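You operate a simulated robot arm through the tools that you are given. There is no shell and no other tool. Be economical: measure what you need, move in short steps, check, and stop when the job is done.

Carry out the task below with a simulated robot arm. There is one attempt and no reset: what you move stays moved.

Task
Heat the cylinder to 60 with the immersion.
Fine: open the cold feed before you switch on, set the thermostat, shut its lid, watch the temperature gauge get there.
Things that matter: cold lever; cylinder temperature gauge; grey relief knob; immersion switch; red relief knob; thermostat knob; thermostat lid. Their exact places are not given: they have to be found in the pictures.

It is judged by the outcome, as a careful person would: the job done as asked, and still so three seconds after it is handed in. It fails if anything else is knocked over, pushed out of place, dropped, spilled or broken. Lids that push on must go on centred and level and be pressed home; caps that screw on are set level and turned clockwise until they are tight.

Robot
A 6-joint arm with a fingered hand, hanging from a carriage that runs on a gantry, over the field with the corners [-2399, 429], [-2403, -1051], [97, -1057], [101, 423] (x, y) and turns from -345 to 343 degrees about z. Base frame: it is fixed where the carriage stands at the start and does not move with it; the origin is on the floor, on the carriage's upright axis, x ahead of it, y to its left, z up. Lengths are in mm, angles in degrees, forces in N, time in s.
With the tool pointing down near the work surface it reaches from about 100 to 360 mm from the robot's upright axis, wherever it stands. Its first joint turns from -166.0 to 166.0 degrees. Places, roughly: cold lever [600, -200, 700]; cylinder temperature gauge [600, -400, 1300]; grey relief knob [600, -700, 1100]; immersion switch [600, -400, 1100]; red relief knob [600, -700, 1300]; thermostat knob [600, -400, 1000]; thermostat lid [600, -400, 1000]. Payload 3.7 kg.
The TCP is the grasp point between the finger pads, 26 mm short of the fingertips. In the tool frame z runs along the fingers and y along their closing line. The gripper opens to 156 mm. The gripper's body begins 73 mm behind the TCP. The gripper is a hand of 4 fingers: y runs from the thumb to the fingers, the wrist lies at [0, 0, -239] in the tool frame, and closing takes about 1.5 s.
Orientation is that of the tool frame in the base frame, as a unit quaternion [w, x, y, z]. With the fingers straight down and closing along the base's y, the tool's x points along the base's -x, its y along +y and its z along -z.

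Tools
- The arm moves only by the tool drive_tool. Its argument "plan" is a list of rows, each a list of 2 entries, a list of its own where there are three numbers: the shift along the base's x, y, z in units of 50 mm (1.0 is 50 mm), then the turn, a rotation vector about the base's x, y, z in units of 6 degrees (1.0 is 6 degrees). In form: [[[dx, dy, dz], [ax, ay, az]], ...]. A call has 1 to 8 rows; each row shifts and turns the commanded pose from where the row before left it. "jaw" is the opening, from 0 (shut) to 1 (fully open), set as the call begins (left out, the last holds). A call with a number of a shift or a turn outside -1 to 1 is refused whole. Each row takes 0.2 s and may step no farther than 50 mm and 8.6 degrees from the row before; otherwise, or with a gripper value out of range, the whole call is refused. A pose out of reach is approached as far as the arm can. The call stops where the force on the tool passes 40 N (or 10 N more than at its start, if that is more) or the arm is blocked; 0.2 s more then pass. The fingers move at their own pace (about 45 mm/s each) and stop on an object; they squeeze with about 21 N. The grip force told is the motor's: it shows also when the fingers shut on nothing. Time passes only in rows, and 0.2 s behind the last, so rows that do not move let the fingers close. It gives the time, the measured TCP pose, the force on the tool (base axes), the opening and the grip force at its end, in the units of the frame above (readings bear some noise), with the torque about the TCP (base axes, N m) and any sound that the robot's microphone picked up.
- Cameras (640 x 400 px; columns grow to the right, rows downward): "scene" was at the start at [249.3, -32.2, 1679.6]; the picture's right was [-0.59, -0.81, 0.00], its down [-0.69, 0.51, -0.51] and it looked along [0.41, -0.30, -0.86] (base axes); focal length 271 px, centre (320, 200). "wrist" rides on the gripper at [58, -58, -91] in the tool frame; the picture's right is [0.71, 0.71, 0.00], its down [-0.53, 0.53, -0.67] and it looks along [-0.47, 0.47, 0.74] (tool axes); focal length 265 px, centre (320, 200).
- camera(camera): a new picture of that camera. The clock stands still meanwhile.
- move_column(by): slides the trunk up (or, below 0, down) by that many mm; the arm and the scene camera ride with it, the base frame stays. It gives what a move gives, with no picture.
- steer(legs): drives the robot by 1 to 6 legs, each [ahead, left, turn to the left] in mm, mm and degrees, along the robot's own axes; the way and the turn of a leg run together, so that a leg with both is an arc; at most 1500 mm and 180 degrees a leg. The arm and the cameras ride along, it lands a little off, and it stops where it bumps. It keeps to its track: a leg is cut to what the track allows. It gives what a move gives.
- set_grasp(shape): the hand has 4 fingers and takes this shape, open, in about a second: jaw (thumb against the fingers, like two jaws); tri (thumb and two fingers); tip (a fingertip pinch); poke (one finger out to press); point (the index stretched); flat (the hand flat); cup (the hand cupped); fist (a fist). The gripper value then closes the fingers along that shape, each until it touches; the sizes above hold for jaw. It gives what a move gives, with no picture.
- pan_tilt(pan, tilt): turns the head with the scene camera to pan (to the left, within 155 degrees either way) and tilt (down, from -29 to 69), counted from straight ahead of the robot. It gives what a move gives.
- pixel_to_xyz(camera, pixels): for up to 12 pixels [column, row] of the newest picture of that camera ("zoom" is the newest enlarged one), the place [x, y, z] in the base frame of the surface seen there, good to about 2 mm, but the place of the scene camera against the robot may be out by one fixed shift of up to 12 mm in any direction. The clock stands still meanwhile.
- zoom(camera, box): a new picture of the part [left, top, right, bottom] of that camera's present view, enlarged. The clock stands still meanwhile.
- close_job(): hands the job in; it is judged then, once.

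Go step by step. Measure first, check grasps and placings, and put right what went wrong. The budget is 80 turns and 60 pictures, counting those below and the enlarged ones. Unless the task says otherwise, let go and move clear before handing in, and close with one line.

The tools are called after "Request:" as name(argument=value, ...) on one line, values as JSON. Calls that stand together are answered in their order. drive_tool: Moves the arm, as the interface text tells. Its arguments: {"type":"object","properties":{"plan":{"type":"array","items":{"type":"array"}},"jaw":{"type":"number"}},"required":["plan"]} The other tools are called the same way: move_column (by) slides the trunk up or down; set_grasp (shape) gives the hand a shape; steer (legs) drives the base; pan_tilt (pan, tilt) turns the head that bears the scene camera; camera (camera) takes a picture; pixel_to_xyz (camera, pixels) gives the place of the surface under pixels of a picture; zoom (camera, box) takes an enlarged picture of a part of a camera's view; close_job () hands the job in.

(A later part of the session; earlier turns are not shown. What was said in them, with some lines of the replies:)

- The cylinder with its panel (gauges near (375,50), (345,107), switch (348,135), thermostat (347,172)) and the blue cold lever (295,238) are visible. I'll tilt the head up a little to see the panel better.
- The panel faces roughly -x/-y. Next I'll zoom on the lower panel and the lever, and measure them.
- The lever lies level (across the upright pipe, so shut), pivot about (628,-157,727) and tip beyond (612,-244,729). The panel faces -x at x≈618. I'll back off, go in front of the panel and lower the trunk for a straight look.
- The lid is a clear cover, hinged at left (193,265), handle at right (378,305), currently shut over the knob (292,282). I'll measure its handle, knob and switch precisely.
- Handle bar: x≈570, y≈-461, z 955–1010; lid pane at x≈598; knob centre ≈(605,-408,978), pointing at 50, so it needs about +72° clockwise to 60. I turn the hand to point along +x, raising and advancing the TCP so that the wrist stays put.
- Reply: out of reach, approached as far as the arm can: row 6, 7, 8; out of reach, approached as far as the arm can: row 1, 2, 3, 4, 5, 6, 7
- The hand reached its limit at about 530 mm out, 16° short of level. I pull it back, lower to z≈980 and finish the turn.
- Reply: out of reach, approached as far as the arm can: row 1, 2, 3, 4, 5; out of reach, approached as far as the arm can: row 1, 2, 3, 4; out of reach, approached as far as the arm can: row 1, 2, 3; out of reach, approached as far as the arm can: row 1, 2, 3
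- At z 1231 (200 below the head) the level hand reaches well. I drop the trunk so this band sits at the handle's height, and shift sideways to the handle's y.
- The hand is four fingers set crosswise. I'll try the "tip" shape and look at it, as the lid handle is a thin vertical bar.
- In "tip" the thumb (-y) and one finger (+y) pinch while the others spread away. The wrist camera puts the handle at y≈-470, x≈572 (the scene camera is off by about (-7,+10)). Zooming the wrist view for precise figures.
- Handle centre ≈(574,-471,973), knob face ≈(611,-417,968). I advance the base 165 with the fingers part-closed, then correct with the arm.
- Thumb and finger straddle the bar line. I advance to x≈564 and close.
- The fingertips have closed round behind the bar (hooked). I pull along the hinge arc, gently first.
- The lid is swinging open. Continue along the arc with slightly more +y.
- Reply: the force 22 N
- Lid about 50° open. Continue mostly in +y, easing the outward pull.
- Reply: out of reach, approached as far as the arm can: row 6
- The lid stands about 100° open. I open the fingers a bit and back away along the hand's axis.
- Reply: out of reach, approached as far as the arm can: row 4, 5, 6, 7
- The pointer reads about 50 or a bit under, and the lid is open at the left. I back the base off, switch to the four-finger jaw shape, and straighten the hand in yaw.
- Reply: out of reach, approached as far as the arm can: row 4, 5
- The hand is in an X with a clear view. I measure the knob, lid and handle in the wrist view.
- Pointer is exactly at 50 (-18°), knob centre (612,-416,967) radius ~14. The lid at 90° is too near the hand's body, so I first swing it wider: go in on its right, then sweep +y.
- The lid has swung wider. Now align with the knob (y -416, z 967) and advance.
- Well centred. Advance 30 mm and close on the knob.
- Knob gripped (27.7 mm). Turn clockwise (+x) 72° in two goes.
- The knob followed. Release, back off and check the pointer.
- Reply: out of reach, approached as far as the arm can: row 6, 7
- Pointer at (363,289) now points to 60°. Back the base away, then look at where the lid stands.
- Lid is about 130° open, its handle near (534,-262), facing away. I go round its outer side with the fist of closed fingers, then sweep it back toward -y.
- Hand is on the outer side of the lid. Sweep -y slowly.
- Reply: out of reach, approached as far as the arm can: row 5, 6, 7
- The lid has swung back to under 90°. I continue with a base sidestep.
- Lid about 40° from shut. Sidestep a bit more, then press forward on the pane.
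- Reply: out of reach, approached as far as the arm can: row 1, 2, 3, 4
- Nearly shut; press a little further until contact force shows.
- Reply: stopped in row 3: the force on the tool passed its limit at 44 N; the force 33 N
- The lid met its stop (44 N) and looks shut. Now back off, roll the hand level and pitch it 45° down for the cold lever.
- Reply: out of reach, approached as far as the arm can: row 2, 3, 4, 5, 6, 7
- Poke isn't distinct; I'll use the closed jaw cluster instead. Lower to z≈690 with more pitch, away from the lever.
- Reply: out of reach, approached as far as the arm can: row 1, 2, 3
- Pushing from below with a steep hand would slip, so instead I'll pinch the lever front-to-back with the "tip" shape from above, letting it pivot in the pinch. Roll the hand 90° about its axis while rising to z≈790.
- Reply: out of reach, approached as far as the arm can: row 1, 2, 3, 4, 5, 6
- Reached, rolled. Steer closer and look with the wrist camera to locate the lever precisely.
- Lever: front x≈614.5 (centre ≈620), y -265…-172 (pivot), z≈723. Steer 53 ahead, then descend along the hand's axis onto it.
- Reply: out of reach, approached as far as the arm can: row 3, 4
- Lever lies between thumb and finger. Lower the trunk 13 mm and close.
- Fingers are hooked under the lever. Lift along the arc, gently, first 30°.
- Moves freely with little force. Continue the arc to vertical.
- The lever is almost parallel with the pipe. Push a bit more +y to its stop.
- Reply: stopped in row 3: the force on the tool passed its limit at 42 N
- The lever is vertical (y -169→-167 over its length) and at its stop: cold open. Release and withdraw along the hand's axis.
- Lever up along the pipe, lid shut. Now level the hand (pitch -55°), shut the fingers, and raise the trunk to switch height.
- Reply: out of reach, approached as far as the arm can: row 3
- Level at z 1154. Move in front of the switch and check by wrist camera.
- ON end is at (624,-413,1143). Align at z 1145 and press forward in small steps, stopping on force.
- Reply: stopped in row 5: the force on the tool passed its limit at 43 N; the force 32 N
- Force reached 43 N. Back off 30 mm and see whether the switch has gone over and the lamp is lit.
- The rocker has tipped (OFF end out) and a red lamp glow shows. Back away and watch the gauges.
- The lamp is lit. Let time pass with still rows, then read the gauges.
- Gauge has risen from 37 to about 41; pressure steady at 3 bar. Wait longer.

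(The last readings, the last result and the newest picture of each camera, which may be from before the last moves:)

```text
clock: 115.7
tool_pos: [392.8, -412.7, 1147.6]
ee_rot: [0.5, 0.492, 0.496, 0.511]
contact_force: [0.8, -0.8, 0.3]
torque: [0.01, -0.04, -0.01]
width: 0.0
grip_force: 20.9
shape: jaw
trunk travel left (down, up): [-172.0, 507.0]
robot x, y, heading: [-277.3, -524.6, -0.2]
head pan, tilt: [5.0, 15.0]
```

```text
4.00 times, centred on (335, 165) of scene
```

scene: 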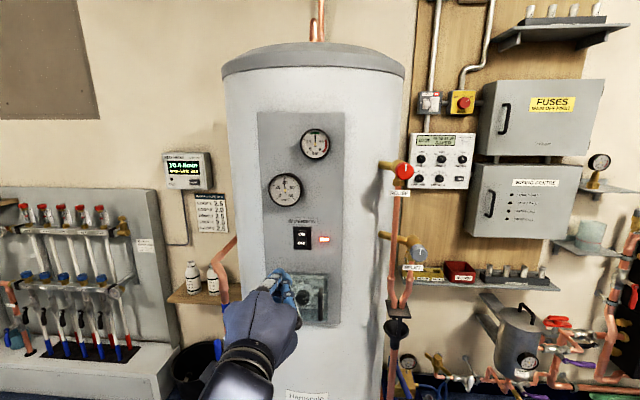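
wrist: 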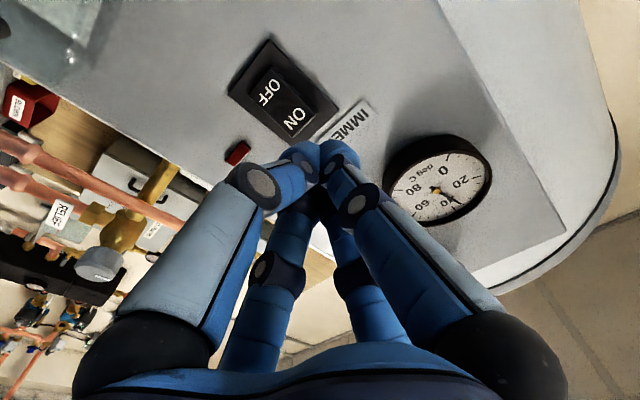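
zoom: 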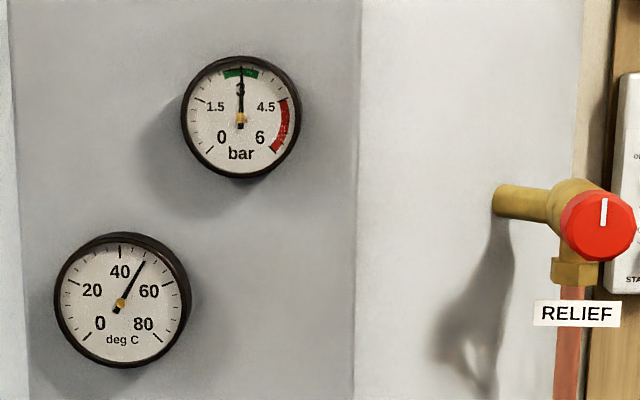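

About 49 now. Wait another ~14 s.

Request:
drive_tool(plan=[[[0, 0, 0], [0, 0, 0]], [[0, 0, 0], [0, 0, 0]], [[0, 0, 0], [0, 0, 0]], [[0, 0, 0], [0, 0, 0]], [[0, 0, 0], [0, 0, 0]], [[0, 0, 0], [0, 0, 0]], [[0, 0, 0], [0, 0, 0]], [[0, 0, 0], [0, 0, 0]]])

Request:
drive_tool(plan=[[[0, 0, 0], [0, 0, 0]], [[0, 0, 0], [0, 0, 0]], [[0, 0, 0], [0, 0, 0]], [[0, 0, 0], [0, 0, 0]], [[0, 0, 0], [0, 0, 0]], [[0, 0, 0], [0, 0, 0]], [[0, 0, 0], [0, 0, 0]], [[0, 0, 0], [0, 0, 0]]])

Request:
drive_tool(plan=[[[0, 0, 0], [0, 0, 0]], [[0, 0, 0], [0, 0, 0]], [[0, 0, 0], [0, 0, 0]], [[0, 0, 0], [0, 0, 0]], [[0, 0, 0], [0, 0, 0]], [[0, 0, 0], [0, 0, 0]], [[0, 0, 0], [0, 0, 0]], [[0, 0, 0], [0, 0, 0]]])

Request:
drive_tool(plan=[[[0, 0, 0], [0, 0, 0]], [[0, 0, 0], [0, 0, 0]], [[0, 0, 0], [0, 0, 0]], [[0, 0, 0], [0, 0, 0]], [[0, 0, 0], [0, 0, 0]], [[0, 0, 0], [0, 0, 0]], [[0, 0, 0], [0, 0, 0]], [[0, 0, 0], [0, 0, 0]]])

Request:
drive_tool(plan=[[[0, 0, 0], [0, 0, 0]], [[0, 0, 0], [0, 0, 0]], [[0, 0, 0], [0, 0, 0]], [[0, 0, 0], [0, 0, 0]], [[0, 0, 0], [0, 0, 0]], [[0, 0, 0], [0, 0, 0]], [[0, 0, 0], [0, 0, 0]], [[0, 0, 0], [0, 0, 0]]])

Request:
drive_tool(plan=[[[0, 0, 0], [0, 0, 0]], [[0, 0, 0], [0, 0, 0]], [[0, 0, 0], [0, 0, 0]], [[0, 0, 0], [0, 0, 0]], [[0, 0, 0], [0, 0, 0]], [[0, 0, 0], [0, 0, 0]], [[0, 0, 0], [0, 0, 0]], [[0, 0, 0], [0, 0, 0]]])

Request:
drive_tool(plan=[[[0, 0, 0], [0, 0, 0]], [[0, 0, 0], [0, 0, 0]], [[0, 0, 0], [0, 0, 0]], [[0, 0, 0], [0, 0, 0]], [[0, 0, 0], [0, 0, 0]], [[0, 0, 0], [0, 0, 0]], [[0, 0, 0], [0, 0, 0]], [[0, 0, 0], [0, 0, 0]]])

Request:
drive_tool(plan=[[[0, 0, 0], [0, 0, 0]], [[0, 0, 0], [0, 0, 0]], [[0, 0, 0], [0, 0, 0]], [[0, 0, 0], [0, 0, 0]], [[0, 0, 0], [0, 0, 0]], [[0, 0, 0], [0, 0, 0]], [[0, 0, 0], [0, 0, 0]], [[0, 0, 0], [0, 0, 0]]])

Request:
zoom(camera="scene", box=[240, 160, 400, 260])

```text
clock: 117.5
tool_pos: [392.1, -412.7, 1147.6]
ee_rot: [0.5, 0.492, 0.497, 0.511]
contact_force: [-0.9, -0.1, -0.4]
torque: [-0.01, 0.02, -0.02]
width: 0.0
grip_force: 21.2
shape: jaw
trunk travel left (down, up): [-172.0, 507.0]
robot x, y, heading: [-276.9, -521.8, -0.3]
head pan, tilt: [5.0, 15.0]
```

```text
clock: 119.3
tool_pos: [391.5, -412.5, 1149.2]
ee_rot: [0.5, 0.493, 0.496, 0.511]
contact_force: [0.9, -0.5, -0.2]
torque: [0.01, -0.02, 0.02]
width: 0.2
grip_force: 21.0
shape: jaw
trunk travel left (down, up): [-172.0, 507.0]
robot x, y, heading: [-274.5, -521.5, -0.0]
head pan, tilt: [5.0, 15.0]
```

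```text
clock: 121.1
tool_pos: [393.1, -412.4, 1149.2]
ee_rot: [0.5, 0.492, 0.497, 0.511]
contact_force: [0.0, 0.2, 0.3]
torque: [-0.02, -0.01, -0.03]
width: 0.1
grip_force: 21.5
shape: jaw
trunk travel left (down, up): [-172.0, 507.0]
robot x, y, heading: [-274.0, -520.8, -0.2]
head pan, tilt: [5.0, 15.0]
```

```text
clock: 122.9
tool_pos: [391.3, -413.3, 1148.8]
ee_rot: [0.5, 0.492, 0.497, 0.512]
contact_force: [-0.2, -0.1, -0.7]
torque: [-0.01, -0.01, 0.0]
width: 0.1
grip_force: 21.2
shape: jaw
trunk travel left (down, up): [-172.0, 507.0]
robot x, y, heading: [-279.2, -517.8, -0.3]
head pan, tilt: [5.0, 15.0]
```

```text
clock: 124.7
tool_pos: [392.1, -413.0, 1148.0]
ee_rot: [0.5, 0.492, 0.497, 0.511]
contact_force: [-0.4, 0.0, 0.0]
torque: [-0.03, 0.01, 0.03]
width: 0.0
grip_force: 20.8
shape: jaw
trunk travel left (down, up): [-172.0, 507.0]
robot x, y, heading: [-278.9, -522.3, -0.4]
head pan, tilt: [5.0, 15.0]
```

```text
clock: 126.5
tool_pos: [392.0, -413.1, 1149.3]
ee_rot: [0.5, 0.492, 0.497, 0.511]
contact_force: [-0.1, -0.2, 0.0]
torque: [-0.01, 0.01, -0.01]
width: 0.2
grip_force: 21.2
shape: jaw
trunk travel left (down, up): [-172.0, 507.0]
robot x, y, heading: [-277.8, -520.3, -0.1]
head pan, tilt: [5.0, 15.0]
```

```text
clock: 128.3
tool_pos: [393.2, -413.5, 1148.6]
ee_rot: [0.5, 0.492, 0.497, 0.511]
contact_force: [-0.2, 0.8, -0.8]
torque: [-0.01, -0.01, 0.02]
width: 0.0
grip_force: 20.9
shape: jaw
trunk travel left (down, up): [-172.0, 507.0]
robot x, y, heading: [-277.5, -518.9, -0.1]
head pan, tilt: [5.0, 15.0]
```

```text
clock: 130.1
tool_pos: [392.9, -413.2, 1148.3]
ee_rot: [0.5, 0.493, 0.496, 0.511]
contact_force: [-0.5, -0.4, 0.5]
torque: [-0.01, 0.01, 0.0]
width: 0.0
grip_force: 20.9
shape: jaw
trunk travel left (down, up): [-172.0, 507.0]
robot x, y, heading: [-281.0, -520.0, -0.4]
head pan, tilt: [5.0, 15.0]
```

```text
4.00 times, centred on (320, 210) of scene
```

zoom: 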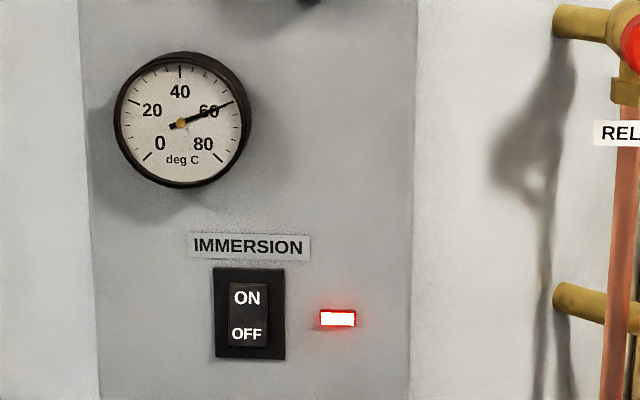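

The needle is at the 60 tick. I wait a few seconds to see that the thermostat holds it.

Request:
drive_tool(plan=[[[0, 0, 0], [0, 0, 0]], [[0, 0, 0], [0, 0, 0]], [[0, 0, 0], [0, 0, 0]], [[0, 0, 0], [0, 0, 0]], [[0, 0, 0], [0, 0, 0]], [[0, 0, 0], [0, 0, 0]], [[0, 0, 0], [0, 0, 0]], [[0, 0, 0], [0, 0, 0]]])

Request:
drive_tool(plan=[[[0, 0, 0], [0, 0, 0]], [[0, 0, 0], [0, 0, 0]], [[0, 0, 0], [0, 0, 0]], [[0, 0, 0], [0, 0, 0]], [[0, 0, 0], [0, 0, 0]], [[0, 0, 0], [0, 0, 0]], [[0, 0, 0], [0, 0, 0]], [[0, 0, 0], [0, 0, 0]]])

Request:
zoom(camera="scene", box=[240, 120, 400, 260])

```text
clock: 131.9
tool_pos: [391.8, -412.7, 1149.7]
ee_rot: [0.501, 0.492, 0.496, 0.511]
contact_force: [0.6, -0.2, 0.4]
torque: [0.0, 0.0, 0.04]
width: 0.0
grip_force: 21.4
shape: jaw
trunk travel left (down, up): [-172.0, 507.0]
robot x, y, heading: [-273.8, -521.1, -0.3]
head pan, tilt: [5.0, 15.0]
```

```text
clock: 133.7
tool_pos: [393.1, -414.1, 1148.9]
ee_rot: [0.5, 0.492, 0.497, 0.511]
contact_force: [-0.7, -0.2, -0.1]
torque: [-0.01, 0.04, 0.0]
width: 0.0
grip_force: 20.9
shape: jaw
trunk travel left (down, up): [-172.0, 507.0]
robot x, y, heading: [-275.2, -523.9, -0.1]
head pan, tilt: [5.0, 15.0]
```

```text
2.86 times, centred on (320, 190) of scene
```

zoom: 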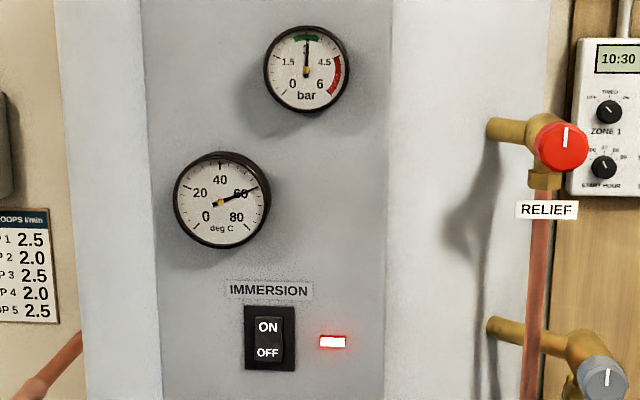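

Steady at 60, 3 bar. One last check of the lid and lever with the hand out of the way.

Request:
steer(legs=[[-150, -200, 0]])

Request:
pan_tilt(pan=15, tilt=25)

Request:
camera(camera="scene")

```text
clock: 135.5
tool_pos: [243.3, -614.1, 1149.0]
ee_rot: [0.501, 0.493, 0.495, 0.51]
contact_force: [0.5, -1.0, -0.4]
torque: [0.03, 0.0, 0.03]
width: 0.1
grip_force: 21.4
shape: jaw
trunk travel left (down, up): [-172.0, 507.0]
robot x, y, heading: [-427.2, -720.0, -0.7]
head pan, tilt: [5.0, 15.0]
```

```text
clock: 136.2
tool_pos: [242.2, -614.7, 1149.2]
ee_rot: [0.501, 0.493, 0.495, 0.511]
contact_force: [0.2, 0.2, -0.7]
torque: [0.02, 0.02, -0.02]
width: 0.1
grip_force: 21.0
shape: jaw
trunk travel left (down, up): [-172.0, 507.0]
robot x, y, heading: [-422.7, -720.3, -0.6]
head pan, tilt: [15.0, 25.0]
```

```text
3 pictures are left
```

scene: 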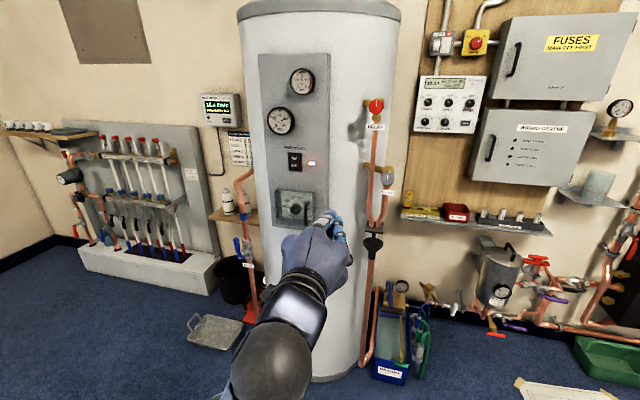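

Request:
zoom(camera="scene", box=[220, 170, 340, 270])

```text
4.00 times, centred on (280, 220) of scene
```

zoom: 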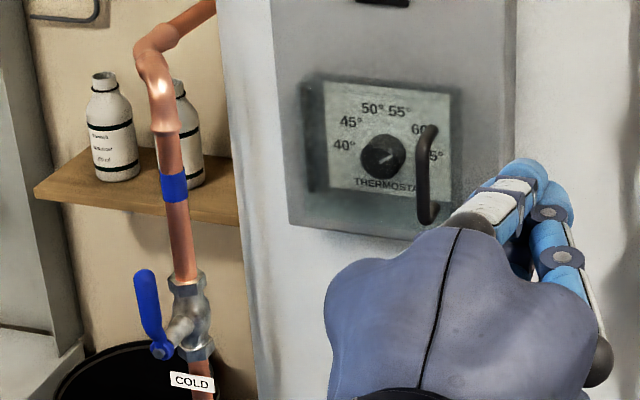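

The lid is shut, the lever stands along the pipe, the lamp is lit and the gauge holds at 60, so I hand the job in.

Request:
close_job()

```text
The job is handed in.
```

The cylinder is at 60: the gauge reached the mark and stayed there for about 4 seconds before I handed in. I opened the cold feed, set the thermostat to 60 and shut its lid before switching on the immersion. The immersion is still on, and pressure stayed at 3 bar, so I left both relief knobs alone.
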